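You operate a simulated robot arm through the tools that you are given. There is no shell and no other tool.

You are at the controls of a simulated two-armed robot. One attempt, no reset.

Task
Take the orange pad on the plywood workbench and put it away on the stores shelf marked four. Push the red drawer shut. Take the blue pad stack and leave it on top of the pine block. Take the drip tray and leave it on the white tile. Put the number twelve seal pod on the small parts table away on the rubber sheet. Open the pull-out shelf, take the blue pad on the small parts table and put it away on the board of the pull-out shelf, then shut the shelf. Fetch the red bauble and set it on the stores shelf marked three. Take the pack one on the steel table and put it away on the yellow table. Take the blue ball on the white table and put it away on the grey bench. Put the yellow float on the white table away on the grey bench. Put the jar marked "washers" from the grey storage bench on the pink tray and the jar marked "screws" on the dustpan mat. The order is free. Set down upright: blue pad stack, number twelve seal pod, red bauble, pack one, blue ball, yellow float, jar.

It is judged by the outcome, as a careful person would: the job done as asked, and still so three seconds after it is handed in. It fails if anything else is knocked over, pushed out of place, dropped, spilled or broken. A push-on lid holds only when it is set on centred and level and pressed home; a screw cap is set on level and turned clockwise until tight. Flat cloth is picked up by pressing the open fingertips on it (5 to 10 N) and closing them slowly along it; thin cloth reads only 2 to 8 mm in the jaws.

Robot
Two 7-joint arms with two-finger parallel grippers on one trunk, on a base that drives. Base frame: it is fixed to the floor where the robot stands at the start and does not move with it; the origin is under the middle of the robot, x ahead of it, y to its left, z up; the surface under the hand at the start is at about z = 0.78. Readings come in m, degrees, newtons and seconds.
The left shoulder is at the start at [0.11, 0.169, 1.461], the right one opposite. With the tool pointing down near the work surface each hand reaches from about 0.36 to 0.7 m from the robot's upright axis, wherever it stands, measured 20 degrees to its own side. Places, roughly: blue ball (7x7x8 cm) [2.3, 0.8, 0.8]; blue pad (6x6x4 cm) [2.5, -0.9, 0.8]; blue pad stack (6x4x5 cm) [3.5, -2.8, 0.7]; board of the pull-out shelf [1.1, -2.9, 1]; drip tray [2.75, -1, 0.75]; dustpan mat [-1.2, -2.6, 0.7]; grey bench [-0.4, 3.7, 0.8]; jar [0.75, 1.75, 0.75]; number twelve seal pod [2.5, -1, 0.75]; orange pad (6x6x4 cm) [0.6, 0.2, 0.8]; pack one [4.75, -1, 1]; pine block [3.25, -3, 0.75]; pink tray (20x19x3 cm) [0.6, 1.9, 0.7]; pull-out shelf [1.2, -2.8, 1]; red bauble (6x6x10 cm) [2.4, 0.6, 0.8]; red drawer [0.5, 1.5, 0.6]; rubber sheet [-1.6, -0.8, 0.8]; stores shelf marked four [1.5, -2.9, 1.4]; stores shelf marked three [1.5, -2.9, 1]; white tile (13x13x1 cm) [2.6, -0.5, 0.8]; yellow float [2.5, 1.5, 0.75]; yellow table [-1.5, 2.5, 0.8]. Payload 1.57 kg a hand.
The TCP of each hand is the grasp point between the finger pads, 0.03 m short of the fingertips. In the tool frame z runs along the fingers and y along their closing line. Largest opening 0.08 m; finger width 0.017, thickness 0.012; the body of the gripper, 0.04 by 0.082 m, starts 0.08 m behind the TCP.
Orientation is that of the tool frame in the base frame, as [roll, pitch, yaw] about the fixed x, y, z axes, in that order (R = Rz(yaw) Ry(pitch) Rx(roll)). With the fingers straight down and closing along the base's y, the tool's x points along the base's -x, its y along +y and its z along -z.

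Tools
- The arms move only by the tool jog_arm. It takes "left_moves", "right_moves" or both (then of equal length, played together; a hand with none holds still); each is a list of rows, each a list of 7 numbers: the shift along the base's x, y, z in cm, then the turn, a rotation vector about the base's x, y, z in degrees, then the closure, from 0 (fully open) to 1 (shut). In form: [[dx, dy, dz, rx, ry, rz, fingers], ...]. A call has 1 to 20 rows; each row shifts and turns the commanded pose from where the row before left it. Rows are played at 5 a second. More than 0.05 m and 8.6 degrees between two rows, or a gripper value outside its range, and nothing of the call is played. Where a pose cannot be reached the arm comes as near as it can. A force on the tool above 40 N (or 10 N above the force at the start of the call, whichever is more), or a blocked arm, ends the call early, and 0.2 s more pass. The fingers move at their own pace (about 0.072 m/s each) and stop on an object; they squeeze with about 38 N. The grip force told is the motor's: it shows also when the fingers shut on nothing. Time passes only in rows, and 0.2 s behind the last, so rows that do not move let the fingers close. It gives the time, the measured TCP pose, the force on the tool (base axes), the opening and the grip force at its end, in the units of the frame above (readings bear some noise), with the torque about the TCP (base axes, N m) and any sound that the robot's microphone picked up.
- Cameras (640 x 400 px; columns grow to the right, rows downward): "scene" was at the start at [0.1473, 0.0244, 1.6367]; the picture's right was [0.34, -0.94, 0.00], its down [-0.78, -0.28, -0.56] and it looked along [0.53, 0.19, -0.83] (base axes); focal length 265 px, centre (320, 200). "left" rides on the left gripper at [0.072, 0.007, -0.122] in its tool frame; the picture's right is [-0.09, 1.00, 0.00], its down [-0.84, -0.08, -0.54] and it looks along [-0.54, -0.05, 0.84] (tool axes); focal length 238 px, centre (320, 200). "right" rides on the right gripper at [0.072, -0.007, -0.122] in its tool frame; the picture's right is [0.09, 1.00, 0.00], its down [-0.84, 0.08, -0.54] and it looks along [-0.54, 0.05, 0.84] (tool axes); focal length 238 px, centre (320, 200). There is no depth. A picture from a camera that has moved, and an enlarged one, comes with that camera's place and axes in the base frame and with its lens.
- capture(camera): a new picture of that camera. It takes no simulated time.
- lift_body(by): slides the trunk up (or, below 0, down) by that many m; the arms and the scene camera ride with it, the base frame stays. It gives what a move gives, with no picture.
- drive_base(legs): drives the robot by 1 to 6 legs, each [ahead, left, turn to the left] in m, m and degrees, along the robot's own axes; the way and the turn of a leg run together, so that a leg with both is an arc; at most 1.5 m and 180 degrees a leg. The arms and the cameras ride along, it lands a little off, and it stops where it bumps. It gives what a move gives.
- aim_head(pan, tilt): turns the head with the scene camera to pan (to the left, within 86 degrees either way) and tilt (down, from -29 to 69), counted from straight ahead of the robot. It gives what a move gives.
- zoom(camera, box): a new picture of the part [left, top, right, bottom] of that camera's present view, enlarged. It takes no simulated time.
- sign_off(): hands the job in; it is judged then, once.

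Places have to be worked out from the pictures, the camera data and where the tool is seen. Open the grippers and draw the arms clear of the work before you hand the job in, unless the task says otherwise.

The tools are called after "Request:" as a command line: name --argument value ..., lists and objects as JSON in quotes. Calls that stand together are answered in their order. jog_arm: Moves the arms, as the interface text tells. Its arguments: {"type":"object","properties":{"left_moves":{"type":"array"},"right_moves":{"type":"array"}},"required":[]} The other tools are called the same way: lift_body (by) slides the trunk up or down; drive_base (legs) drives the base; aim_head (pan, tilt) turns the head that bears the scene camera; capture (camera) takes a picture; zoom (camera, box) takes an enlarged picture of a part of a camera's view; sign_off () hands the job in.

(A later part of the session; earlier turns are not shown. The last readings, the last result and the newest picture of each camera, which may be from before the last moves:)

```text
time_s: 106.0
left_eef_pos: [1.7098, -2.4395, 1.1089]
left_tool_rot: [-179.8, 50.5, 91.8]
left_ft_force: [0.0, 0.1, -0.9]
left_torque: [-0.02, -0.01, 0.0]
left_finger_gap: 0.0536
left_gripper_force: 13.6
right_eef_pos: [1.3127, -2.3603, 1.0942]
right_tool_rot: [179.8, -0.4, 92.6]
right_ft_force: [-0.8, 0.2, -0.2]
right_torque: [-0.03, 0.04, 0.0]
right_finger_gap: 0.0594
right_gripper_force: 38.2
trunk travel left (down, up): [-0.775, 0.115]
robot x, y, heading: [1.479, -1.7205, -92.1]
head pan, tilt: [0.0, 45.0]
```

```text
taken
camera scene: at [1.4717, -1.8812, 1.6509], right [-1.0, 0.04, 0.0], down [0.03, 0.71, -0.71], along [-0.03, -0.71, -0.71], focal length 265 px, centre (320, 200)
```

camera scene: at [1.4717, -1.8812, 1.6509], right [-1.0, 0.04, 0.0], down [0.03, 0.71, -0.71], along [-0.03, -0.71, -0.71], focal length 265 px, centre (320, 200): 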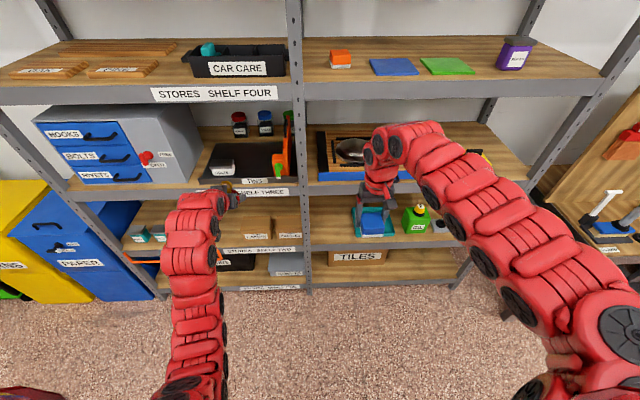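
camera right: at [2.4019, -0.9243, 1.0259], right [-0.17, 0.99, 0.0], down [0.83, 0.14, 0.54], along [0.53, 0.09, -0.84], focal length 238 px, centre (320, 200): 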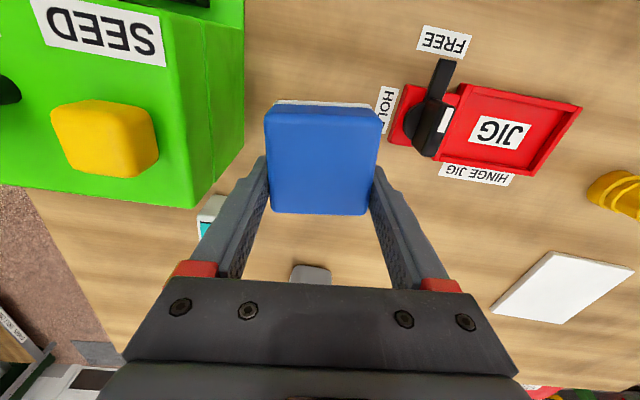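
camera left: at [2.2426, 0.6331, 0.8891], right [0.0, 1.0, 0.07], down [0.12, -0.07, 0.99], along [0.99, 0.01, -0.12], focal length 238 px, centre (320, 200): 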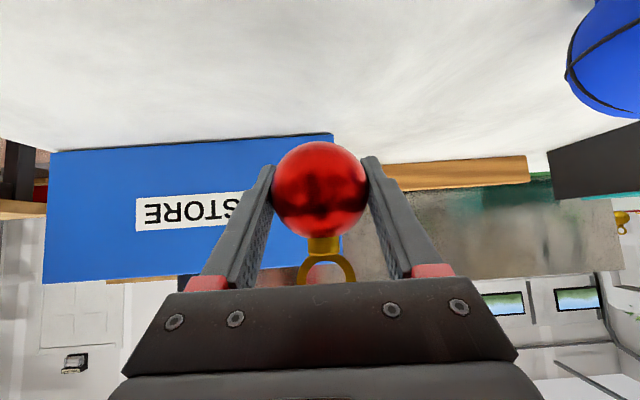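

I retract the right hand (lower, closer) so it won't meet the rack post or tool board, then strafe right toward the free spot at the right end of shelf three.

Request:
jog_arm --right_moves '[[0, 0, -4.9, 0, 0, 0, 1], [0, 0, -4.9, 0, 0, 0, 1], [0, 0, -4.9, 0, 0, 0, 1], [0, 3.5, -1, 0, 0, 0, 1], [0, 3.5, -1, 0, 0, 0, 1], [0, 3.5, -1, 0, 0, 0, 1], [0, 2.5, -1, 0, 0, 0, 1]]'

Request:
drive_base --legs '[[0, -0.95, 2]]'

Request:
aim_head --pan 0 --tilt 35

Request:
capture --camera "scene"

Request:
capture --camera "left"

```text
time_s: 107.6
left_eef_pos: [1.7097, -2.4395, 1.109]
left_tool_rot: [-179.9, 50.5, 91.8]
left_ft_force: [0.2, -0.1, 0.4]
left_torque: [0.01, -0.01, -0.01]
left_finger_gap: 0.0536
left_gripper_force: 14.0
right_eef_pos: [1.3149, -2.2797, 0.8801]
right_tool_rot: [-179.9, -0.3, 92.6]
right_ft_force: [0.6, -0.3, -0.1]
right_torque: [-0.01, 0.03, 0.02]
right_finger_gap: 0.0593
right_gripper_force: 37.8
right hand out of reach, approached as far as the arm can: row 5, 6, 7
trunk travel left (down, up): [-0.775, 0.115]
robot x, y, heading: [1.4768, -1.7208, -92.2]
head pan, tilt: [0.0, 45.0]
```

```text
time_s: 112.5
left_eef_pos: [0.8019, -2.4133, 1.1094]
left_tool_rot: [-179.8, 50.5, 94.5]
left_ft_force: [-0.3, 0.1, 0.5]
left_torque: [0.05, 0.02, 0.04]
left_finger_gap: 0.0538
left_gripper_force: 14.2
right_eef_pos: [0.4001, -2.2727, 0.8791]
right_tool_rot: [180.0, -0.5, 95.2]
right_ft_force: [0.9, 0.0, -0.6]
right_torque: [-0.01, 0.02, -0.01]
right_finger_gap: 0.059
right_gripper_force: 37.9
trunk travel left (down, up): [-0.775, 0.115]
robot x, y, heading: [0.5361, -1.7065, -89.5]
head pan, tilt: [0.0, 45.0]
```

```text
time_s: 113.3
left_eef_pos: [0.8021, -2.4137, 1.1098]
left_tool_rot: [-179.9, 50.5, 94.5]
left_ft_force: [-0.3, -0.1, -0.9]
left_torque: [-0.01, 0.0, -0.01]
left_finger_gap: 0.0533
left_gripper_force: 14.0
right_eef_pos: [0.4001, -2.2728, 0.8776]
right_tool_rot: [179.9, -0.5, 95.3]
right_ft_force: [0.1, 0.3, 0.1]
right_torque: [0.0, -0.01, 0.01]
right_finger_gap: 0.0592
right_gripper_force: 38.4
trunk travel left (down, up): [-0.775, 0.115]
robot x, y, heading: [0.5353, -1.7073, -89.6]
head pan, tilt: [0.0, 35.0]
```

```text
taken
camera scene: at [0.5384, -1.8741, 1.6656], right [-1.0, -0.01, 0.0], down [-0.01, 0.57, -0.82], along [0.01, -0.82, -0.57], focal length 265 px, centre (320, 200)
```

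scene: 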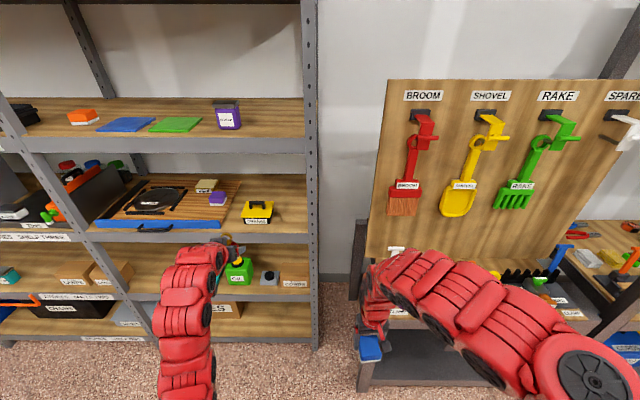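

```text
taken
camera left: at [0.7982, -2.273, 1.131], right [1.0, 0.02, 0.07], down [-0.07, -0.12, 0.99], along [0.03, -0.99, -0.12], focal length 238 px, centre (320, 200)
```

left: 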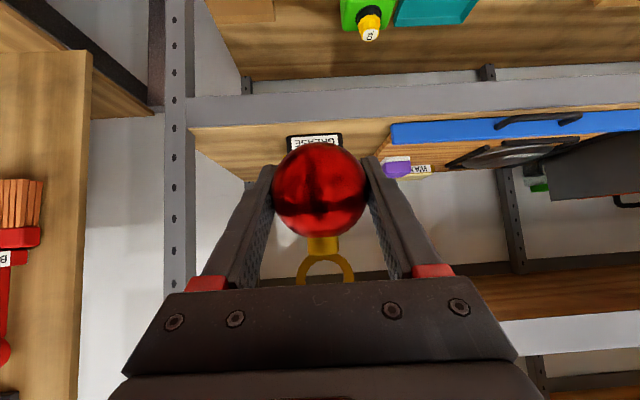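

I zoom on the free end of shelf three to measure spots precisely.

Request:
zoom --camera "scene" --box '[200, 150, 328, 270]'

```text
3.33 times, centred on (264, 210) of scene
camera zoom: at [0.5384, -1.8741, 1.6656], right [-1.0, -0.01, 0.0], down [-0.01, 0.57, -0.82], along [0.01, -0.82, -0.57], focal length 885 px, centre (507, 167)
```

zoom: 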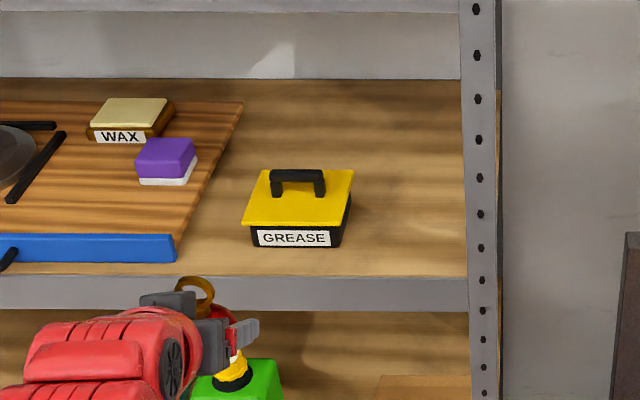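

Shelf three's top is z≈0.934; free gap x 0.61–0.75 right of GREASE. I shift the bauble to x≈0.685 and then drive 0.29 m ahead.

Request:
jog_arm --left_moves '[[-4, 0, 0, 0, 0, -4, 1], [-4, 0, 0, 0, 0, 0, 1], [-3.7, 0, 0, 0, 0, 0, 1]]'

Request:
drive_base --legs '[[0.29, 0, 0]]'

Request:
capture --camera "left"

Request:
capture --camera "scene"

```text
time_s: 114.1
left_eef_pos: [0.6869, -2.4123, 1.1099]
left_tool_rot: [-179.9, 50.5, 90.6]
left_ft_force: [-0.2, 0.2, 0.1]
left_torque: [0.0, -0.02, 0.02]
left_finger_gap: 0.0535
left_gripper_force: 14.3
right_eef_pos: [0.4007, -2.2733, 0.8789]
right_tool_rot: [179.8, -0.6, 95.3]
right_ft_force: [0.1, 0.4, -0.4]
right_torque: [-0.02, -0.02, 0.0]
right_finger_gap: 0.0594
right_gripper_force: 37.8
trunk travel left (down, up): [-0.775, 0.115]
robot x, y, heading: [0.5371, -1.7051, -89.6]
head pan, tilt: [0.0, 35.0]
```

```text
time_s: 116.0
left_eef_pos: [0.6906, -2.6946, 1.1107]
left_tool_rot: [-179.9, 50.5, 90.5]
left_ft_force: [-0.2, 0.4, -0.4]
left_torque: [0.01, -0.01, -0.02]
left_finger_gap: 0.0538
left_gripper_force: 13.9
right_eef_pos: [0.4041, -2.5559, 0.8781]
right_tool_rot: [179.9, -0.4, 95.4]
right_ft_force: [0.6, 0.3, -0.4]
right_torque: [-0.01, 0.02, 0.0]
right_finger_gap: 0.0591
right_gripper_force: 37.9
trunk travel left (down, up): [-0.775, 0.115]
robot x, y, heading: [0.5378, -1.9896, -89.6]
head pan, tilt: [0.0, 35.0]
```

```text
taken
camera left: at [0.6959, -2.5542, 1.1322], right [1.0, -0.05, 0.07], down [-0.07, -0.11, 0.99], along [-0.04, -0.99, -0.12], focal length 238 px, centre (320, 200)
```

left: 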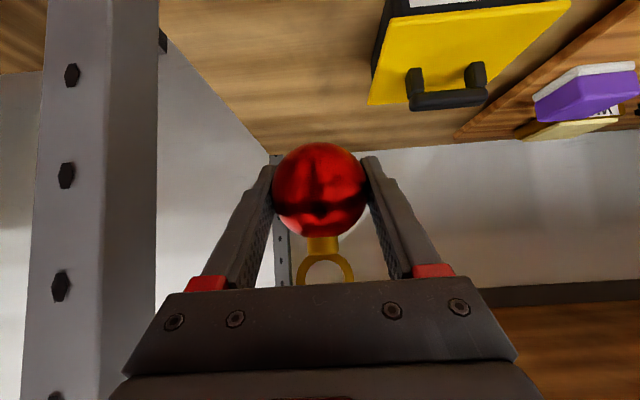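

```text
taken
camera scene: at [0.5415, -2.1562, 1.6658], right [-1.0, -0.01, 0.0], down [-0.01, 0.57, -0.82], along [0.01, -0.82, -0.57], focal length 265 px, centre (320, 200)
```

scene: 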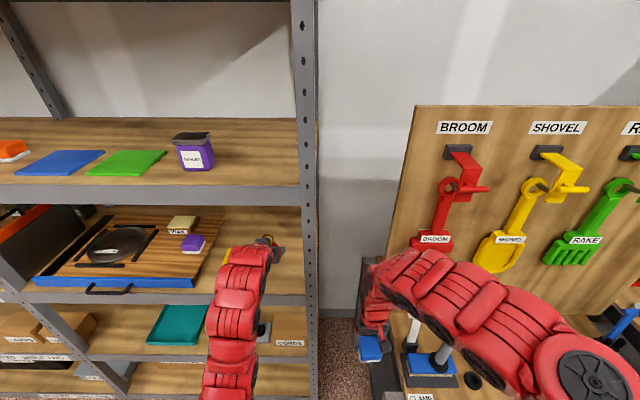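

The gap is centred at x≈0.68. I move in to y≈−2.755 and lower near the shelf.

Request:
jog_arm --left_moves '[[-0.8, -3, -1, 0, 0, 0, 1], [0, -3, -3, 0, 0, 0, 1], [0, 0, -3.5, 0, 0, 0, 1], [0, 0, -3, 0, 0, 0, 1], [0, 0, -2, 0, 0, 0, 1], [0, 0, 0, 0, 0, 0, 1]]'

Request:
capture --camera "left"

Request:
zoom --camera "scene" --box '[180, 190, 340, 310]'

```text
time_s: 117.4
left_eef_pos: [0.6813, -2.7543, 0.9853]
left_tool_rot: [-179.9, 50.6, 90.6]
left_ft_force: [0.8, -0.2, 0.5]
left_torque: [0.02, 0.03, -0.02]
left_finger_gap: 0.0535
left_gripper_force: 14.6
right_eef_pos: [0.4037, -2.5548, 0.8792]
right_tool_rot: [179.9, -0.4, 95.5]
right_ft_force: [-0.8, 0.0, -0.9]
right_torque: [0.0, 0.01, 0.01]
right_finger_gap: 0.0593
right_gripper_force: 38.5
trunk travel left (down, up): [-0.775, 0.115]
robot x, y, heading: [0.5408, -1.9876, -89.4]
head pan, tilt: [0.0, 35.0]
```

```text
taken
camera left: at [0.6868, -2.6132, 1.0079], right [1.0, -0.05, 0.07], down [-0.07, -0.11, 0.99], along [-0.04, -0.99, -0.12], focal length 238 px, centre (320, 200)
```

left: 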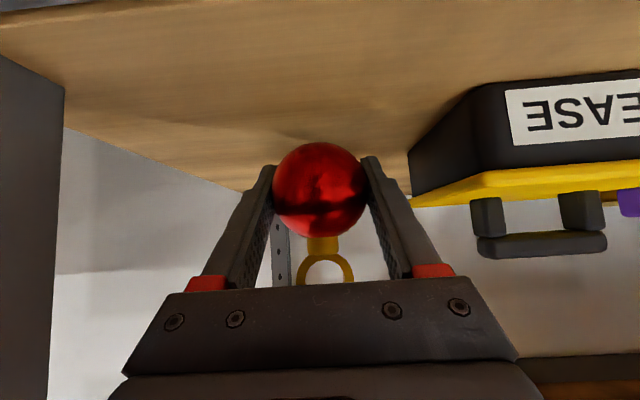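

```text
3.33 times, centred on (260, 250) of scene
camera zoom: at [0.5414, -2.1564, 1.6658], right [-1.0, -0.01, 0.0], down [-0.01, 0.57, -0.82], along [0.01, -0.82, -0.57], focal length 885 px, centre (520, 33)
```

zoom: 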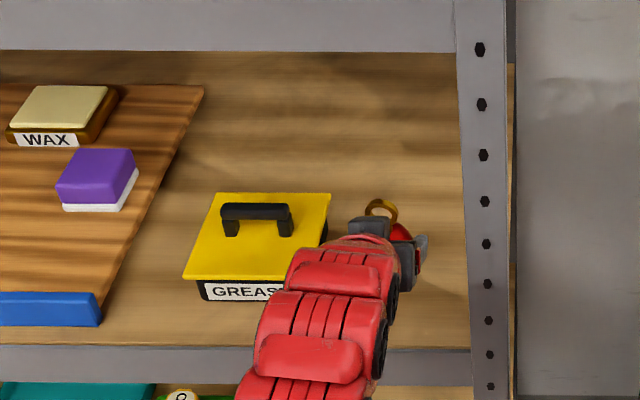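

Looks well placed. I lower in fine steps until contact.

Request:
jog_arm --left_moves '[[0, 0, -0.4, 0, 0, 0, 1], [0, 0, -0.4, 0, 0, 0, 1], [0, 0, -0.3, 0, 0, 0, 1], [0, 0, 0, 0, 0, 0, 1]]'

Request:
jog_arm --left_moves '[[0, 0, -0.3, 0, 0, 0, 1], [0, 0, -0.3, 0, 0, 0, 1], [0, 0, 0, 0, 0, 0, 1]]'

```text
time_s: 118.4
left_eef_pos: [0.6824, -2.7544, 0.9759]
left_tool_rot: [-179.7, 50.7, 90.5]
left_ft_force: [-1.1, -1.7, 10.5]
left_torque: [-0.03, 0.02, 0.05]
left_finger_gap: 0.0541
left_gripper_force: 13.9
right_eef_pos: [0.4037, -2.5549, 0.8788]
right_tool_rot: [179.9, -0.4, 95.3]
right_ft_force: [0.3, -0.5, 0.4]
right_torque: [0.02, 0.0, -0.01]
right_finger_gap: 0.0592
right_gripper_force: 38.1
trunk travel left (down, up): [-0.775, 0.115]
robot x, y, heading: [0.5436, -1.9879, -89.3]
head pan, tilt: [0.0, 35.0]
```

```text
time_s: 119.2
left_eef_pos: [0.6824, -2.7538, 0.9757]
left_tool_rot: [-180.0, 51.3, 90.6]
left_ft_force: [2.0, -10.3, 38.7]
left_torque: [-0.78, -0.37, -0.32]
left_finger_gap: 0.0536
left_gripper_force: 14.1
right_eef_pos: [0.4037, -2.5531, 0.8804]
right_tool_rot: [179.9, -0.3, 95.4]
right_ft_force: [0.2, -0.1, -0.8]
right_torque: [-0.01, -0.01, 0.0]
right_finger_gap: 0.0594
right_gripper_force: 38.2
trunk travel left (down, up): [-0.775, 0.115]
robot x, y, heading: [0.5399, -1.9883, -89.3]
head pan, tilt: [0.0, 35.0]
```

Contact at TCP z≈0.976. I ease up, open moderately, and back straight out along the fingers.

Request:
jog_arm --left_moves '[[0, 0, 0.5, 0, 0, 0, 1], [0, 0, 0, 0, 0, 0, 0.25], [0, 0, 0, 0, 0, 0, 0.15], [0, 0, 0, 0, 0, 0, 0.1], [0, 0, 0, 0, 0, 0, 0.1]]'

Request:
capture --camera "left"

```text
time_s: 120.4
left_eef_pos: [0.6786, -2.7531, 0.9748]
left_tool_rot: [-179.9, 50.7, 90.5]
left_ft_force: [-11.0, -6.6, 29.5]
left_torque: [-0.67, -0.48, -0.6]
left_finger_gap: 0.0631
left_gripper_force: 0.1
right_eef_pos: [0.402, -2.5531, 0.8799]
right_tool_rot: [179.8, -0.4, 95.4]
right_ft_force: [-0.9, 0.6, -0.8]
right_torque: [0.02, 0.02, 0.0]
right_finger_gap: 0.0594
right_gripper_force: 38.2
trunk travel left (down, up): [-0.775, 0.115]
robot x, y, heading: [0.539, -1.9872, -89.5]
head pan, tilt: [0.0, 35.0]
```

```text
taken
camera left: at [0.6844, -2.612, 0.9972], right [1.0, -0.05, 0.07], down [-0.07, -0.11, 0.99], along [-0.04, -0.99, -0.11], focal length 238 px, centre (320, 200)
```

left: 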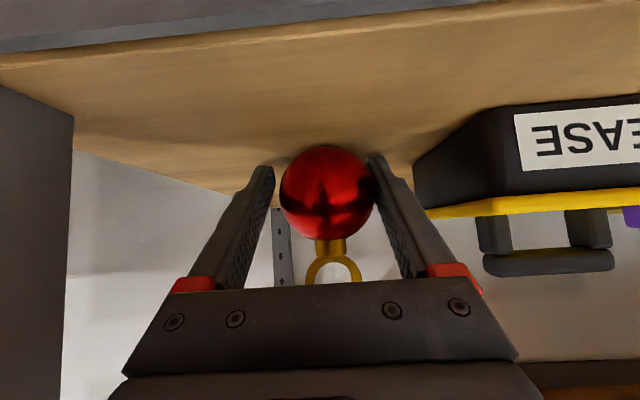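

The fingertips still press on the shelf. I raise slightly with the fingers opening to relieve it.

Request:
jog_arm --left_moves '[[0, 0, 0.4, 0, 0, 0, 0.08], [0, 0, 0.4, 0, 0, 0, 0.05], [0, 0, 0, 0, 0, 0, 0.05]]'

Request:
capture --camera "left"

```text
time_s: 121.2
left_eef_pos: [0.6836, -2.7534, 0.9785]
left_tool_rot: [-179.9, 50.3, 90.7]
left_ft_force: [-0.1, -0.2, 0.1]
left_torque: [0.0, -0.03, -0.04]
left_finger_gap: 0.076
left_gripper_force: 0.1
right_eef_pos: [0.4046, -2.5563, 0.8775]
right_tool_rot: [179.8, -0.5, 95.5]
right_ft_force: [0.5, 0.3, -0.3]
right_torque: [-0.04, 0.01, -0.02]
right_finger_gap: 0.0594
right_gripper_force: 38.1
trunk travel left (down, up): [-0.775, 0.115]
robot x, y, heading: [0.5391, -1.9898, -89.7]
head pan, tilt: [0.0, 35.0]
```

```text
taken
camera left: at [0.6893, -2.6135, 1.0012], right [1.0, -0.05, 0.07], down [-0.08, -0.12, 0.99], along [-0.04, -0.99, -0.12], focal length 238 px, centre (320, 200)
```

left: 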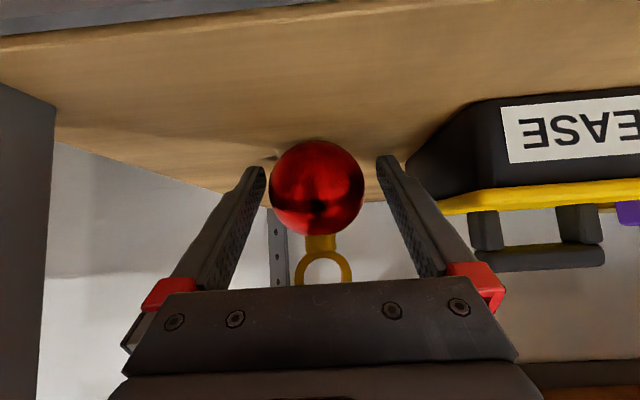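

Free with zero force, bauble standing. I withdraw back along the finger axis.

Request:
jog_arm --left_moves '[[0, 2.3, 1.9, 0, 0, 0, 0.05], [0, 2.3, 1.9, 0, 0, 0, 0], [0, 3, 2.4, 0, 0, 0, 0], [0, 4, 1, 0, 0, 0, 0], [0, 4, 1, 0, 0, 0, 0]]'

Request:
capture --camera "left"

Request:
capture --camera "scene"

```text
time_s: 122.4
left_eef_pos: [0.6812, -2.5954, 1.0628]
left_tool_rot: [179.8, 50.4, 90.2]
left_ft_force: [-1.1, -0.6, -0.1]
left_torque: [-0.03, 0.03, 0.01]
left_finger_gap: 0.0801
left_gripper_force: 0.0
right_eef_pos: [0.4042, -2.5545, 0.879]
right_tool_rot: [179.9, -0.5, 95.4]
right_ft_force: [-0.6, 0.4, -0.7]
right_torque: [-0.02, -0.01, -0.02]
right_finger_gap: 0.0593
right_gripper_force: 37.9
trunk travel left (down, up): [-0.775, 0.115]
robot x, y, heading: [0.5413, -1.9877, -89.4]
head pan, tilt: [0.0, 35.0]
```

```text
taken
camera left: at [0.6866, -2.4554, 1.0852], right [1.0, -0.05, 0.07], down [-0.08, -0.11, 0.99], along [-0.04, -0.99, -0.12], focal length 238 px, centre (320, 200)
```

left: 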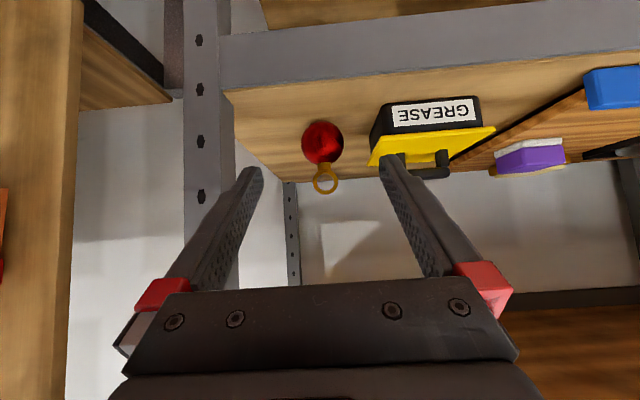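

```text
taken
camera scene: at [0.5405, -2.1554, 1.6659], right [-1.0, -0.01, 0.0], down [-0.01, 0.57, -0.82], along [0.01, -0.82, -0.57], focal length 265 px, centre (320, 200)
```

scene: 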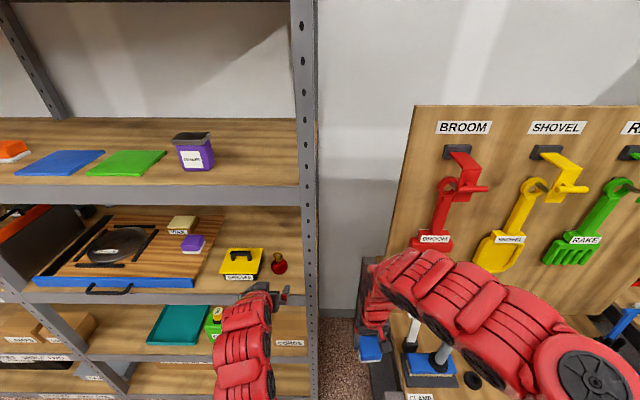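

The bauble stands on shelf three. Now the pull-out shelf: I back off, strafe to x≈1.15, and will turn the left hand horizontal with a vertical closing line to grip the handle bar.

Request:
drive_base --legs '[[-0.3, 0, 0], [0, 0.6, 0]]'

Request:
jog_arm --left_moves '[[0, 0, 0, -8, 0, 0, 0], [0, 0, 0, -8, 0, 0, 0], [0, 0, 0, -8, 0, 0, 0], [0, 0, 0, -8, 0, 0, 0], [0, 0, 0, -7.5, 0, 0, 0], [0, 0, 0, 0, 8, 0, 0], [0, 0, 0, 0, 8, 0, 0], [0, 0, 0, 0, 8, 0, 0], [0, 0, 0, 0, 8, 0, 0], [0, 0, 0, 0, 8, 0, 0], [0, 0, 0, 0, 8, 0, 0], [0, 0, 0, 0, 8, 0, 0], [0, 0, 0, 0, 8, 0, 0], [0, 0, 0, 0, 8, 0, 0], [0, 0, 0, 0, 8, 0, 0], [0, 0, 0, 0, 8, 0, 0], [0, 0, 0, 0, 2, 0, 0]]'

Request:
capture --camera "scene"

```text
time_s: 127.4
left_eef_pos: [1.2734, -2.3007, 1.0631]
left_tool_rot: [-179.9, 50.5, 90.9]
left_ft_force: [0.0, 0.5, -0.1]
left_torque: [0.03, 0.02, -0.01]
left_finger_gap: 0.08
left_gripper_force: 0.1
right_eef_pos: [0.9966, -2.2616, 0.8779]
right_tool_rot: [179.9, -0.5, 95.8]
right_ft_force: [-0.6, -0.5, -0.3]
right_torque: [0.01, -0.03, 0.0]
right_finger_gap: 0.059
right_gripper_force: 38.1
trunk travel left (down, up): [-0.775, 0.115]
robot x, y, heading: [1.1256, -1.6963, -89.1]
head pan, tilt: [0.0, 35.0]
```

```text
time_s: 131.0
left_eef_pos: [1.2724, -2.301, 1.0619]
left_tool_rot: [-90.6, -0.6, -180.0]
left_ft_force: [0.8, 0.1, -0.2]
left_torque: [-0.03, 0.0, 0.0]
left_finger_gap: 0.0799
left_gripper_force: 0.0
right_eef_pos: [0.9957, -2.2618, 0.8786]
right_tool_rot: [179.9, -0.5, 95.8]
right_ft_force: [-0.5, -0.2, -1.2]
right_torque: [-0.03, 0.0, -0.02]
right_finger_gap: 0.0592
right_gripper_force: 38.5
trunk travel left (down, up): [-0.775, 0.115]
robot x, y, heading: [1.1256, -1.6907, -89.2]
head pan, tilt: [0.0, 35.0]
```

```text
taken
camera scene: at [1.1309, -1.861, 1.6657], right [-1.0, -0.02, 0.0], down [-0.01, 0.57, -0.82], along [0.01, -0.82, -0.57], focal length 265 px, centre (320, 200)
```

scene: 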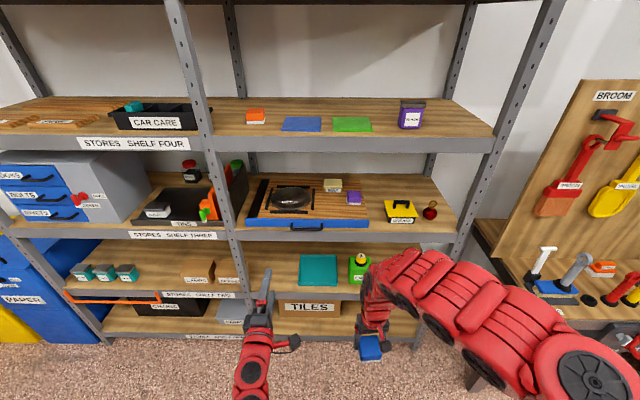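

The hand is now horizontal with fingers closing vertically. I zoom on the handle for its exact place, also using the left camera.

Request:
zoom --camera "scene" --box '[230, 160, 390, 260]'

Request:
capture --camera "left"

```text
4.00 times, centred on (310, 210) of scene
camera zoom: at [1.1309, -1.861, 1.6657], right [-1.0, -0.02, 0.0], down [-0.01, 0.57, -0.82], along [0.01, -0.82, -0.57], focal length 1062 px, centre (360, 160)
```

zoom: 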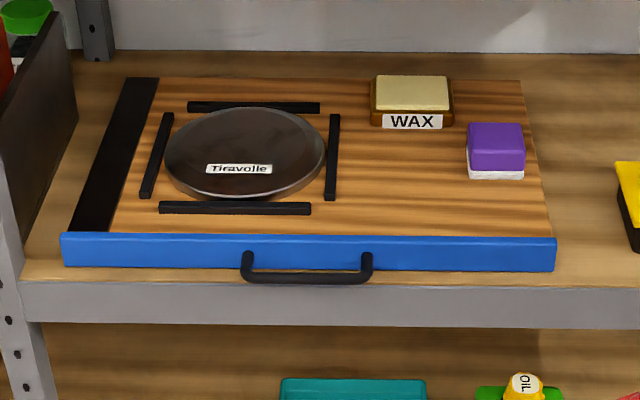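

```text
taken
camera left: at [1.2013, -2.178, 1.0579], right [0.08, 0.01, -1.0], down [0.84, 0.54, 0.07], along [0.54, -0.84, 0.03], focal length 238 px, centre (320, 200)
```

left: 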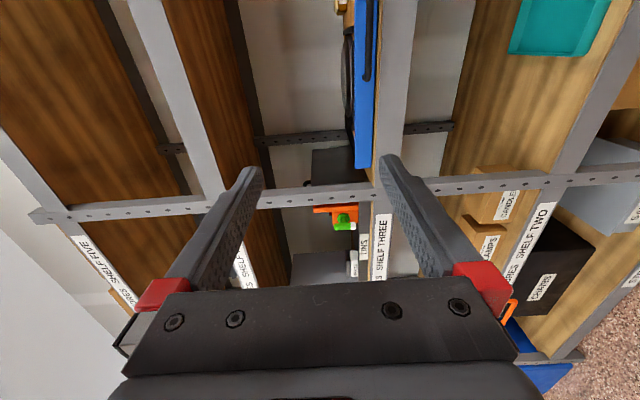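

Triangulating, the handle bar is at about [1.195, −2.645, 0.978]. I align the hand in x and z, drive 0.22 m closer, and look again.

Request:
jog_arm --left_moves '[[-2.5, 0, -2.8, 0, 0, 0, 0], [-2.5, 0, -2.8, 0, 0, 0, 0], [-2.4, 0, -2.8, 0, 0, 0, 0], [0, 0, 0, 0, 0, 0, 0]]'

Request:
drive_base --legs '[[0.22, 0, 0]]'

Request:
capture --camera "left"

Request:
capture --camera "scene"

```text
time_s: 132.0
left_eef_pos: [1.199, -2.3046, 0.9764]
left_tool_rot: [-90.6, -0.5, -180.0]
left_ft_force: [0.5, -0.4, -0.3]
left_torque: [0.01, -0.01, -0.02]
left_finger_gap: 0.0801
left_gripper_force: 0.2
right_eef_pos: [0.9957, -2.2601, 0.8788]
right_tool_rot: [179.9, -0.4, 95.8]
right_ft_force: [0.6, 0.1, -0.5]
right_torque: [0.01, -0.01, -0.02]
right_finger_gap: 0.0594
right_gripper_force: 37.9
trunk travel left (down, up): [-0.775, 0.115]
robot x, y, heading: [1.1284, -1.6914, -89.2]
head pan, tilt: [0.0, 35.0]
```

```text
time_s: 133.6
left_eef_pos: [1.2018, -2.5207, 0.9771]
left_tool_rot: [-90.6, -0.6, 179.9]
left_ft_force: [-1.1, -0.1, 0.5]
left_torque: [0.0, 0.0, 0.01]
left_finger_gap: 0.0803
left_gripper_force: 0.1
right_eef_pos: [0.9983, -2.4773, 0.8792]
right_tool_rot: [179.9, -0.6, 95.7]
right_ft_force: [1.1, 0.0, -0.8]
right_torque: [0.02, -0.01, -0.03]
right_finger_gap: 0.0593
right_gripper_force: 38.7
trunk travel left (down, up): [-0.775, 0.115]
robot x, y, heading: [1.1346, -1.9114, -89.5]
head pan, tilt: [0.0, 35.0]
```

```text
taken
camera left: at [1.1302, -2.3978, 0.9723], right [0.08, 0.01, -1.0], down [0.84, 0.54, 0.07], along [0.54, -0.84, 0.04], focal length 238 px, centre (320, 200)
```

left: 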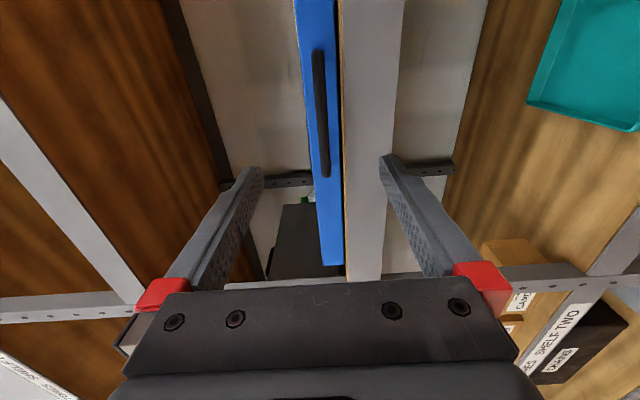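

```text
taken
camera scene: at [1.1342, -2.0775, 1.6657], right [-1.0, -0.02, 0.0], down [-0.01, 0.57, -0.82], along [0.01, -0.82, -0.57], focal length 265 px, centre (320, 200)
```

scene: 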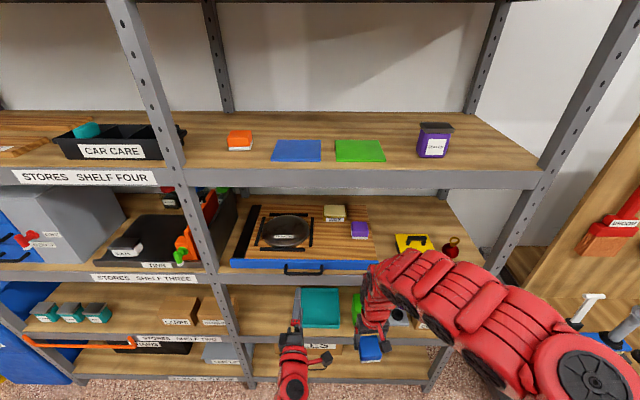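

The handle is centred between the fingers. I advance ~10.5 cm and close on the bar.

Request:
jog_arm --left_moves '[[-0.3, -4, 0, 0, 0, 0, 0], [-0.2, -4, 0, 0, 0, 0, 0], [0, -2, 0, 0, 0, 0, 0], [0, -0.5, 0, 0, 0, 0, 0], [0, 0, 0, 0, 0, 0, 0]]'

Request:
capture --camera "left"

Request:
zoom --camera "scene" --box '[220, 190, 380, 310]'

```text
time_s: 134.8
left_eef_pos: [1.1971, -2.6249, 0.9767]
left_tool_rot: [-90.7, -0.6, 179.9]
left_ft_force: [-0.3, -0.3, -0.7]
left_torque: [-0.04, 0.02, -0.01]
left_finger_gap: 0.08
left_gripper_force: 0.0
right_eef_pos: [0.9986, -2.4768, 0.8785]
right_tool_rot: [180.0, -0.5, 95.7]
right_ft_force: [-0.1, -0.5, -0.1]
right_torque: [-0.01, 0.01, -0.01]
right_finger_gap: 0.0593
right_gripper_force: 37.9
trunk travel left (down, up): [-0.775, 0.115]
robot x, y, heading: [1.1357, -1.9086, -88.9]
head pan, tilt: [0.0, 35.0]
```

```text
taken
camera left: at [1.1252, -2.5026, 0.973], right [0.08, 0.01, -1.0], down [0.84, 0.54, 0.07], along [0.54, -0.84, 0.04], focal length 238 px, centre (320, 200)
```

left: 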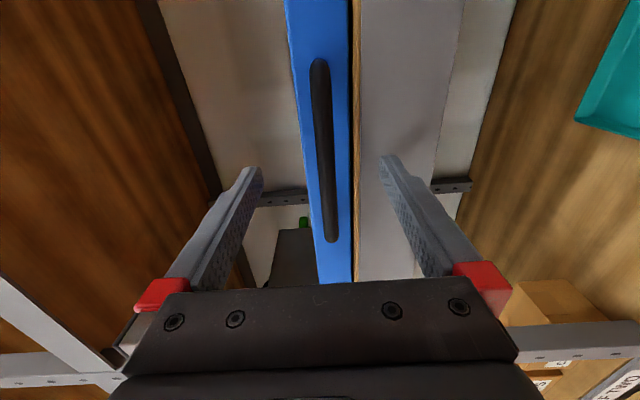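

```text
3.33 times, centred on (300, 250) of scene
camera zoom: at [1.1342, -2.0778, 1.6657], right [-1.0, -0.02, 0.0], down [-0.01, 0.57, -0.82], along [0.01, -0.82, -0.57], focal length 885 px, centre (387, 33)
```

zoom: 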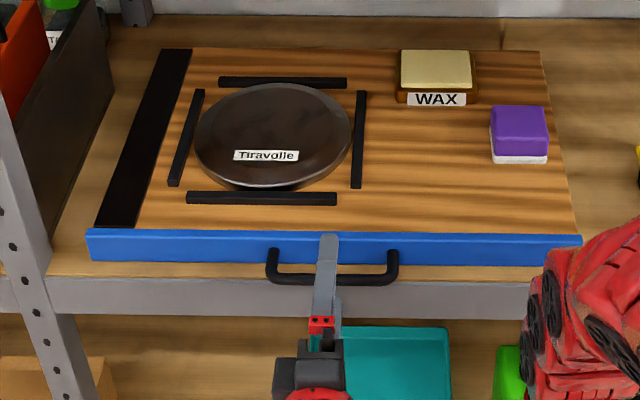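

The bar lies between the fingers, 1.3 cm inside the tips and level with the TCP. I close the gripper.

Request:
jog_arm --left_moves '[[0, -0.3, -0.1, 0, 0, 0, 0.3], [0, 0, 0, 0, 0, 0, 0.7], [0, 0, 0, 0, 0, 0, 1], [0, 0, 0, 0, 0, 0, 1], [0, 0, 0, 0, 0, 0, 1], [0, 0, 0, 0, 0, 0, 1]]'

```text
time_s: 136.2
left_eef_pos: [1.1967, -2.6279, 0.9728]
left_tool_rot: [-91.0, -0.5, 179.9]
left_ft_force: [1.5, 12.9, -27.1]
left_torque: [0.49, -0.35, 0.07]
left_finger_gap: 0.0118
left_gripper_force: 29.5
right_eef_pos: [0.9984, -2.4793, 0.8783]
right_tool_rot: [179.8, -0.5, 95.7]
right_ft_force: [0.0, 0.4, -0.7]
right_torque: [-0.02, -0.02, 0.01]
right_finger_gap: 0.059
right_gripper_force: 38.2
trunk travel left (down, up): [-0.775, 0.115]
robot x, y, heading: [1.1307, -1.9112, -89.3]
head pan, tilt: [0.0, 35.0]
```

Gripped (gap 1.2 cm). I relieve the vertical force by 3 mm down, then pull the shelf by driving back a little to test.

Request:
jog_arm --left_moves '[[0, 0, -0.3, 0, 0, 0, 1], [0, 0, 0, 0, 0, 0, 1]]'

Request:
drive_base --legs '[[-0.1, 0, 0]]'

Request:
capture --camera "scene"

```text
time_s: 136.8
left_eef_pos: [1.1982, -2.6283, 0.9719]
left_tool_rot: [-90.6, -0.6, 179.9]
left_ft_force: [1.3, 12.0, -18.8]
left_torque: [0.37, -0.35, -0.55]
left_finger_gap: 0.0117
left_gripper_force: 28.6
right_eef_pos: [0.998, -2.4776, 0.8784]
right_tool_rot: [179.9, -0.5, 95.7]
right_ft_force: [0.5, 0.1, 0.0]
right_torque: [-0.02, 0.02, -0.01]
right_finger_gap: 0.0593
right_gripper_force: 37.9
trunk travel left (down, up): [-0.775, 0.115]
robot x, y, heading: [1.1329, -1.908, -89.2]
head pan, tilt: [0.0, 35.0]
```

```text
time_s: 138.0
left_eef_pos: [1.1985, -2.5312, 0.9729]
left_tool_rot: [-90.6, -0.6, -180.0]
left_ft_force: [8.7, -5.1, -13.0]
left_torque: [0.22, -0.35, 0.44]
left_finger_gap: 0.0118
left_gripper_force: 29.5
right_eef_pos: [0.9982, -2.3797, 0.8786]
right_tool_rot: [180.0, -0.6, 95.6]
right_ft_force: [0.8, -0.1, -1.2]
right_torque: [-0.01, -0.01, 0.0]
right_finger_gap: 0.0591
right_gripper_force: 38.3
trunk travel left (down, up): [-0.775, 0.115]
robot x, y, heading: [1.1312, -1.8118, -89.0]
head pan, tilt: [0.0, 35.0]
```

```text
taken
camera scene: at [1.1343, -1.9822, 1.6654], right [-1.0, -0.02, 0.0], down [-0.01, 0.58, -0.82], along [0.01, -0.82, -0.58], focal length 265 px, centre (320, 200)
```

scene: 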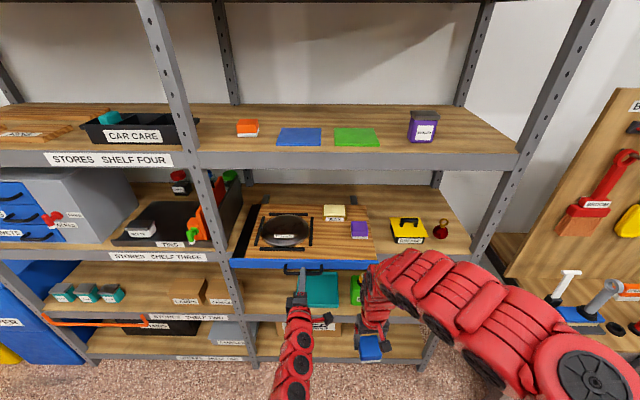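

The shelf slides out. I pull 0.12 m more.

Request:
drive_base --legs '[[-0.12, 0, 0]]'

Request:
capture --camera "scene"

Request:
zoom --camera "scene" --box '[200, 180, 400, 300]'

```text
time_s: 139.2
left_eef_pos: [1.1978, -2.412, 0.9733]
left_tool_rot: [-90.6, -0.7, -179.9]
left_ft_force: [18.5, -4.9, -14.0]
left_torque: [0.19, -0.39, 0.82]
left_finger_gap: 0.0115
left_gripper_force: 29.5
right_eef_pos: [0.9968, -2.2613, 0.8785]
right_tool_rot: [-180.0, -0.5, 95.7]
right_ft_force: [-0.1, 0.1, -1.3]
right_torque: [-0.01, -0.01, -0.02]
right_finger_gap: 0.059
right_gripper_force: 38.1
trunk travel left (down, up): [-0.775, 0.115]
robot x, y, heading: [1.1324, -1.69, -89.3]
head pan, tilt: [0.0, 35.0]
```

```text
taken
camera scene: at [1.1345, -1.8635, 1.6653], right [-1.0, -0.01, 0.0], down [-0.01, 0.58, -0.82], along [0.01, -0.82, -0.58], focal length 265 px, centre (320, 200)
```

scene: 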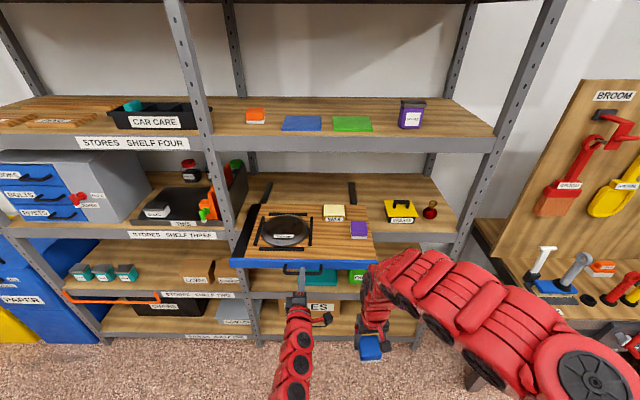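

```text
3.20 times, centred on (300, 240) of scene
camera zoom: at [1.1345, -1.8635, 1.6653], right [-1.0, -0.01, 0.0], down [-0.01, 0.58, -0.82], along [0.01, -0.82, -0.58], focal length 849 px, centre (384, 72)
```

zoom: 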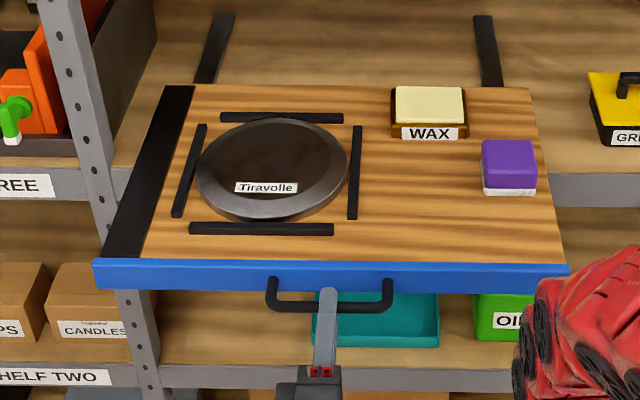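

The shelf is open 0.22 m with a free area around [1.095, −2.56] on the board. I release the handle, back the left hand off and up to the left, while raising the right hand with the pad.

Request:
jog_arm --left_moves '[[0, 0, 0, 0, 0, 0, 0.5], [0, 0, 0, 0, 0, 0, 0], [0, 0, 0, 0, 0, 0, 0], [0, 4, 0, 0, 0, 0, 0], [0, 4, 0, 0, 0, 0, 0], [3, 0, 3, 0, 0, 0, 0], [3, 0, 3.5, 0, 0, 0, 0], [3, 0, 3.5, 0, 0, 0, 0], [3, 0, 3.5, 0, 0, 0, 0], [3, 0, 3.5, 0, 0, 0, 0]]' --right_moves '[[0, 0, 0, 0, 0, 0, 1], [0, 0, 0, 0, 0, 0, 1], [0, -2, 2, 0, 0, 0, 1], [0, -2, 3, 0, 0, 0, 1], [0, -2, 3, 0, 0, 0, 1], [0, -1, 4, 0, 0, 0, 1], [0, 0, 4, 0, 0, 0, 1], [0, 0, 4, 0, 0, 0, 1], [0, 0, 2, 0, 0, 0, 1], [0, 0, 0, 0, 0, 0, 1]]'

Request:
capture --camera "scene"

Request:
capture --camera "right"

```text
time_s: 141.4
left_eef_pos: [1.3474, -2.3328, 1.1441]
left_tool_rot: [-90.7, -0.5, -179.8]
left_ft_force: [-1.1, -0.2, -0.3]
left_torque: [-0.03, 0.03, 0.0]
left_finger_gap: 0.0799
left_gripper_force: 0.1
right_eef_pos: [0.9947, -2.3383, 1.0979]
right_tool_rot: [-180.0, -0.5, 95.5]
right_ft_force: [0.2, 0.4, -0.4]
right_torque: [-0.02, 0.02, 0.0]
right_finger_gap: 0.059
right_gripper_force: 38.1
right hand out of reach, approached as far as the arm can: row 7, 8
trunk travel left (down, up): [-0.775, 0.115]
robot x, y, heading: [1.1286, -1.696, -89.1]
head pan, tilt: [0.0, 35.0]
```

```text
taken
camera scene: at [1.1318, -1.8608, 1.6656], right [-1.0, -0.01, 0.0], down [-0.01, 0.57, -0.82], along [0.01, -0.82, -0.57], focal length 265 px, centre (320, 200)
```

scene: 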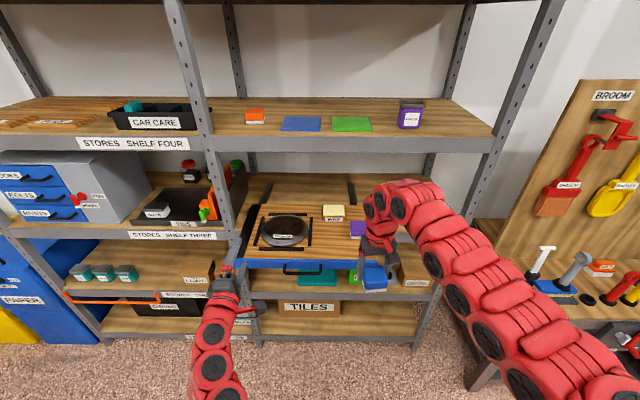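

```text
taken
camera right: at [0.9819, -2.2673, 1.2196], right [0.98, 0.19, 0.0], down [0.16, -0.83, 0.54], along [0.1, -0.53, -0.84], focal length 238 px, centre (320, 200)
```

right: 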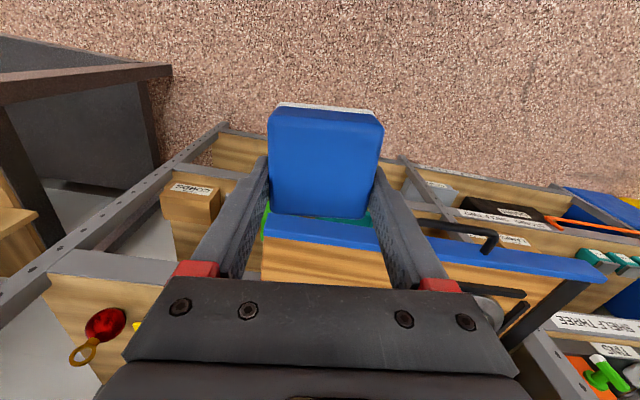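

Right hand carries the pad at z≈1.10. I drive 0.17 m ahead so it comes over the opened board.

Request:
drive_base --legs '[[0.17, 0, 0]]'

Request:
jog_arm --right_moves '[[4, -1.5, 0, 0, 0, 0, 1], [4, -1.5, 0, 0, 0, 0, 1], [1.5, -1.5, 0, 0, 0, 0, 1], [0, 0, 0, 0, 0, 0, 1]]'

Request:
capture --camera "right"

Request:
capture --camera "scene"

```text
time_s: 142.9
left_eef_pos: [1.3499, -2.5042, 1.1445]
left_tool_rot: [-90.5, -0.4, -179.8]
left_ft_force: [-0.1, 0.2, -0.2]
left_torque: [0.0, 0.0, 0.0]
left_finger_gap: 0.0802
left_gripper_force: 0.1
right_eef_pos: [0.9966, -2.5095, 1.0967]
right_tool_rot: [179.9, -0.4, 95.6]
right_ft_force: [-0.1, 0.7, -2.0]
right_torque: [0.01, 0.02, -0.03]
right_finger_gap: 0.0596
right_gripper_force: 38.3
trunk travel left (down, up): [-0.775, 0.115]
robot x, y, heading: [1.132, -1.8622, -89.2]
head pan, tilt: [0.0, 35.0]
```

```text
time_s: 143.9
left_eef_pos: [1.3504, -2.5039, 1.1445]
left_tool_rot: [-90.5, -0.5, -179.8]
left_ft_force: [0.2, -0.1, 0.7]
left_torque: [0.0, 0.03, 0.03]
left_finger_gap: 0.0798
left_gripper_force: 0.0
right_eef_pos: [1.094, -2.5552, 1.0978]
right_tool_rot: [179.9, -0.4, 95.7]
right_ft_force: [1.0, 0.1, -1.3]
right_torque: [-0.05, 0.02, -0.01]
right_finger_gap: 0.0593
right_gripper_force: 37.9
trunk travel left (down, up): [-0.775, 0.115]
robot x, y, heading: [1.1307, -1.8648, -89.0]
head pan, tilt: [0.0, 35.0]
```

```text
taken
camera right: at [1.0802, -2.4845, 1.219], right [0.98, 0.19, 0.0], down [0.16, -0.83, 0.54], along [0.1, -0.53, -0.84], focal length 238 px, centre (320, 200)
```

right: 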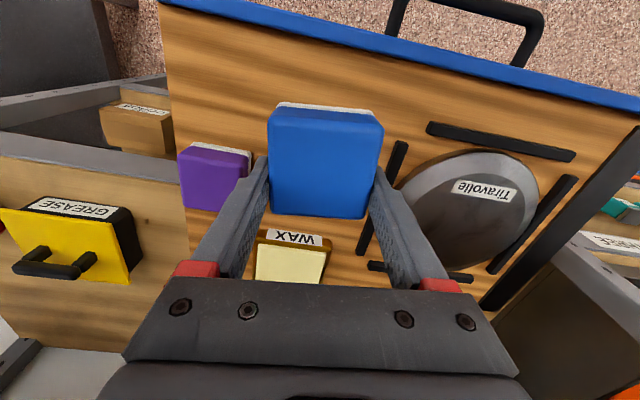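

```text
taken
camera scene: at [1.1334, -2.032, 1.6658], right [-1.0, -0.02, 0.0], down [-0.01, 0.57, -0.82], along [0.01, -0.82, -0.57], focal length 265 px, centre (320, 200)
```

scene: 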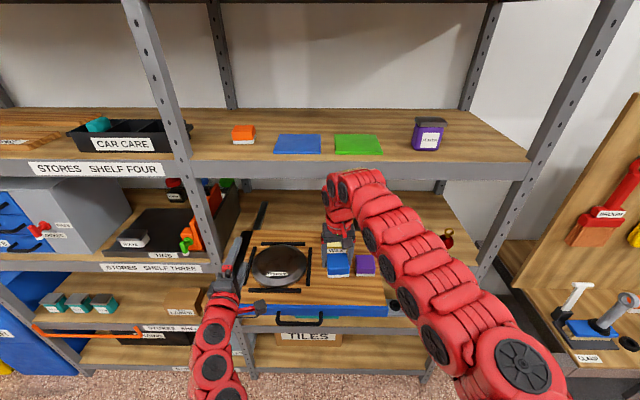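

Position is good: 6 cm from frame bar, 2–3 cm from the purple pad. I lower toward the board and feel for contact.

Request:
jog_arm --right_moves '[[0.5, 1, -2, 0, 0, 0, 1], [0, 0, -2.5, 0, 0, 0, 1], [0, 0, -1.5, 0, 0, 0, 1], [0, 0, -0.8, 0, 0, 0, 1], [0, 0, -0.4, 0, 0, 0, 1], [0, 0, -0.3, 0, 0, 0, 1], [0, 0, 0, 0, 0, 0, 1]]'

Request:
capture --camera "right"

```text
time_s: 145.5
left_eef_pos: [1.3495, -2.5037, 1.146]
left_tool_rot: [-90.4, -0.5, -179.8]
left_ft_force: [0.3, 0.7, -0.1]
left_torque: [0.04, 0.01, -0.02]
left_finger_gap: 0.0802
left_gripper_force: 0.0
right_eef_pos: [1.0972, -2.5455, 1.0215]
right_tool_rot: [179.9, -0.6, 95.8]
right_ft_force: [0.4, -0.1, -0.8]
right_torque: [-0.01, 0.0, -0.02]
right_finger_gap: 0.0592
right_gripper_force: 37.9
trunk travel left (down, up): [-0.775, 0.115]
robot x, y, heading: [1.1301, -1.8637, -89.1]
head pan, tilt: [0.0, 35.0]
```

```text
taken
camera right: at [1.0853, -2.4747, 1.1442], right [0.98, 0.19, 0.0], down [0.16, -0.83, 0.53], along [0.1, -0.52, -0.84], focal length 238 px, centre (320, 200)
```

right: 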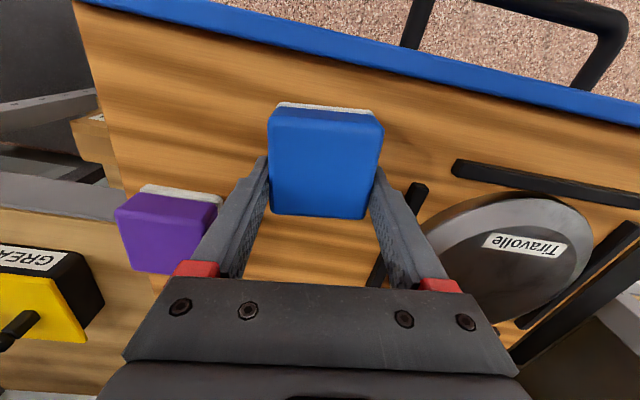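

Request:
jog_arm --right_moves '[[0, 0, -0.5, 0, 0, 0, 1], [0, 0, -0.4, 0, 0, 0, 1], [0, 0, 0, 0, 0, 0, 1]]'

Request:
jog_arm --right_moves '[[0, 0, -0.4, 0, 0, 0, 1], [0, 0, 0, 0, 0, 0, 1]]'

Request:
jog_arm --right_moves '[[0, 0, -0.3, 0, 0, 0, 1], [0, 0, 0, 0, 0, 0, 1]]'

```text
time_s: 146.3
left_eef_pos: [1.349, -2.5038, 1.1441]
left_tool_rot: [-90.5, -0.5, -179.8]
left_ft_force: [-0.4, -0.8, 0.7]
left_torque: [-0.01, 0.01, 0.01]
left_finger_gap: 0.0799
left_gripper_force: 0.0
right_eef_pos: [1.0987, -2.5452, 1.0133]
right_tool_rot: [179.9, -0.5, 95.7]
right_ft_force: [0.6, 1.1, -0.6]
right_torque: [-0.03, 0.0, -0.02]
right_finger_gap: 0.059
right_gripper_force: 38.5
trunk travel left (down, up): [-0.775, 0.115]
robot x, y, heading: [1.1304, -1.8657, -88.8]
head pan, tilt: [0.0, 35.0]
```

```text
time_s: 146.9
left_eef_pos: [1.3499, -2.5011, 1.1453]
left_tool_rot: [-90.4, -0.6, -179.8]
left_ft_force: [0.0, -0.2, 0.8]
left_torque: [0.01, 0.0, 0.02]
left_finger_gap: 0.08
left_gripper_force: 0.1
right_eef_pos: [1.0981, -2.5442, 1.0124]
right_tool_rot: [179.9, 0.0, 95.8]
right_ft_force: [0.9, -5.5, 28.4]
right_torque: [0.32, 0.1, 0.03]
right_finger_gap: 0.0594
right_gripper_force: 37.6
trunk travel left (down, up): [-0.775, 0.115]
robot x, y, heading: [1.1292, -1.8671, -89.2]
head pan, tilt: [0.0, 35.0]
```

```text
time_s: 147.5
left_eef_pos: [1.3514, -2.5021, 1.146]
left_tool_rot: [-90.4, -0.6, -179.7]
left_ft_force: [0.0, -0.4, -0.9]
left_torque: [0.02, 0.01, 0.0]
left_finger_gap: 0.08
left_gripper_force: 0.0
right_eef_pos: [1.0987, -2.5437, 1.009]
right_tool_rot: [-179.9, -0.2, 95.8]
right_ft_force: [1.2, -4.3, 31.7]
right_torque: [-0.22, 0.16, 0.05]
right_finger_gap: 0.0594
right_gripper_force: 38.0
trunk travel left (down, up): [-0.775, 0.115]
robot x, y, heading: [1.1323, -1.8628, -89.2]
head pan, tilt: [0.0, 35.0]
```

Contact made at z≈1.012. I ease off, open, and lift away.

Request:
jog_arm --right_moves '[[0, 0, 0.5, 0, 0, 0, 1], [0, 0, 0, 0, 0, 0, 0.3], [0, 0, 0, 0, 0, 0, 0.1], [0, 0, 0, 0, 0, 0, 0.1], [0, 0, 3, 0, 0, 0, 0.1], [0, 0, 4, 0, 0, 0, 0.1], [0, 1, 3, 0, 0, 0, 0]]'

Request:
capture --camera "right"

```text
time_s: 149.1
left_eef_pos: [1.3492, -2.5038, 1.1437]
left_tool_rot: [-90.5, -0.5, -179.8]
left_ft_force: [-0.3, -0.4, -0.3]
left_torque: [0.0, 0.01, 0.01]
left_finger_gap: 0.0801
left_gripper_force: 0.0
right_eef_pos: [1.097, -2.5365, 1.1116]
right_tool_rot: [179.9, -0.4, 95.7]
right_ft_force: [-0.2, 0.1, -0.5]
right_torque: [0.0, -0.01, 0.02]
right_finger_gap: 0.0802
right_gripper_force: 0.1
trunk travel left (down, up): [-0.775, 0.115]
robot x, y, heading: [1.1364, -1.8651, -89.1]
head pan, tilt: [0.0, 35.0]
```

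```text
taken
camera right: at [1.0833, -2.4646, 1.2336], right [0.98, 0.19, 0.0], down [0.16, -0.83, 0.54], along [0.1, -0.53, -0.84], focal length 238 px, centre (320, 200)
```

right: 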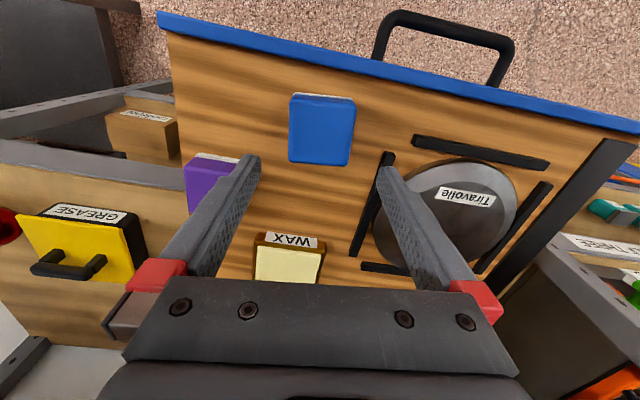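

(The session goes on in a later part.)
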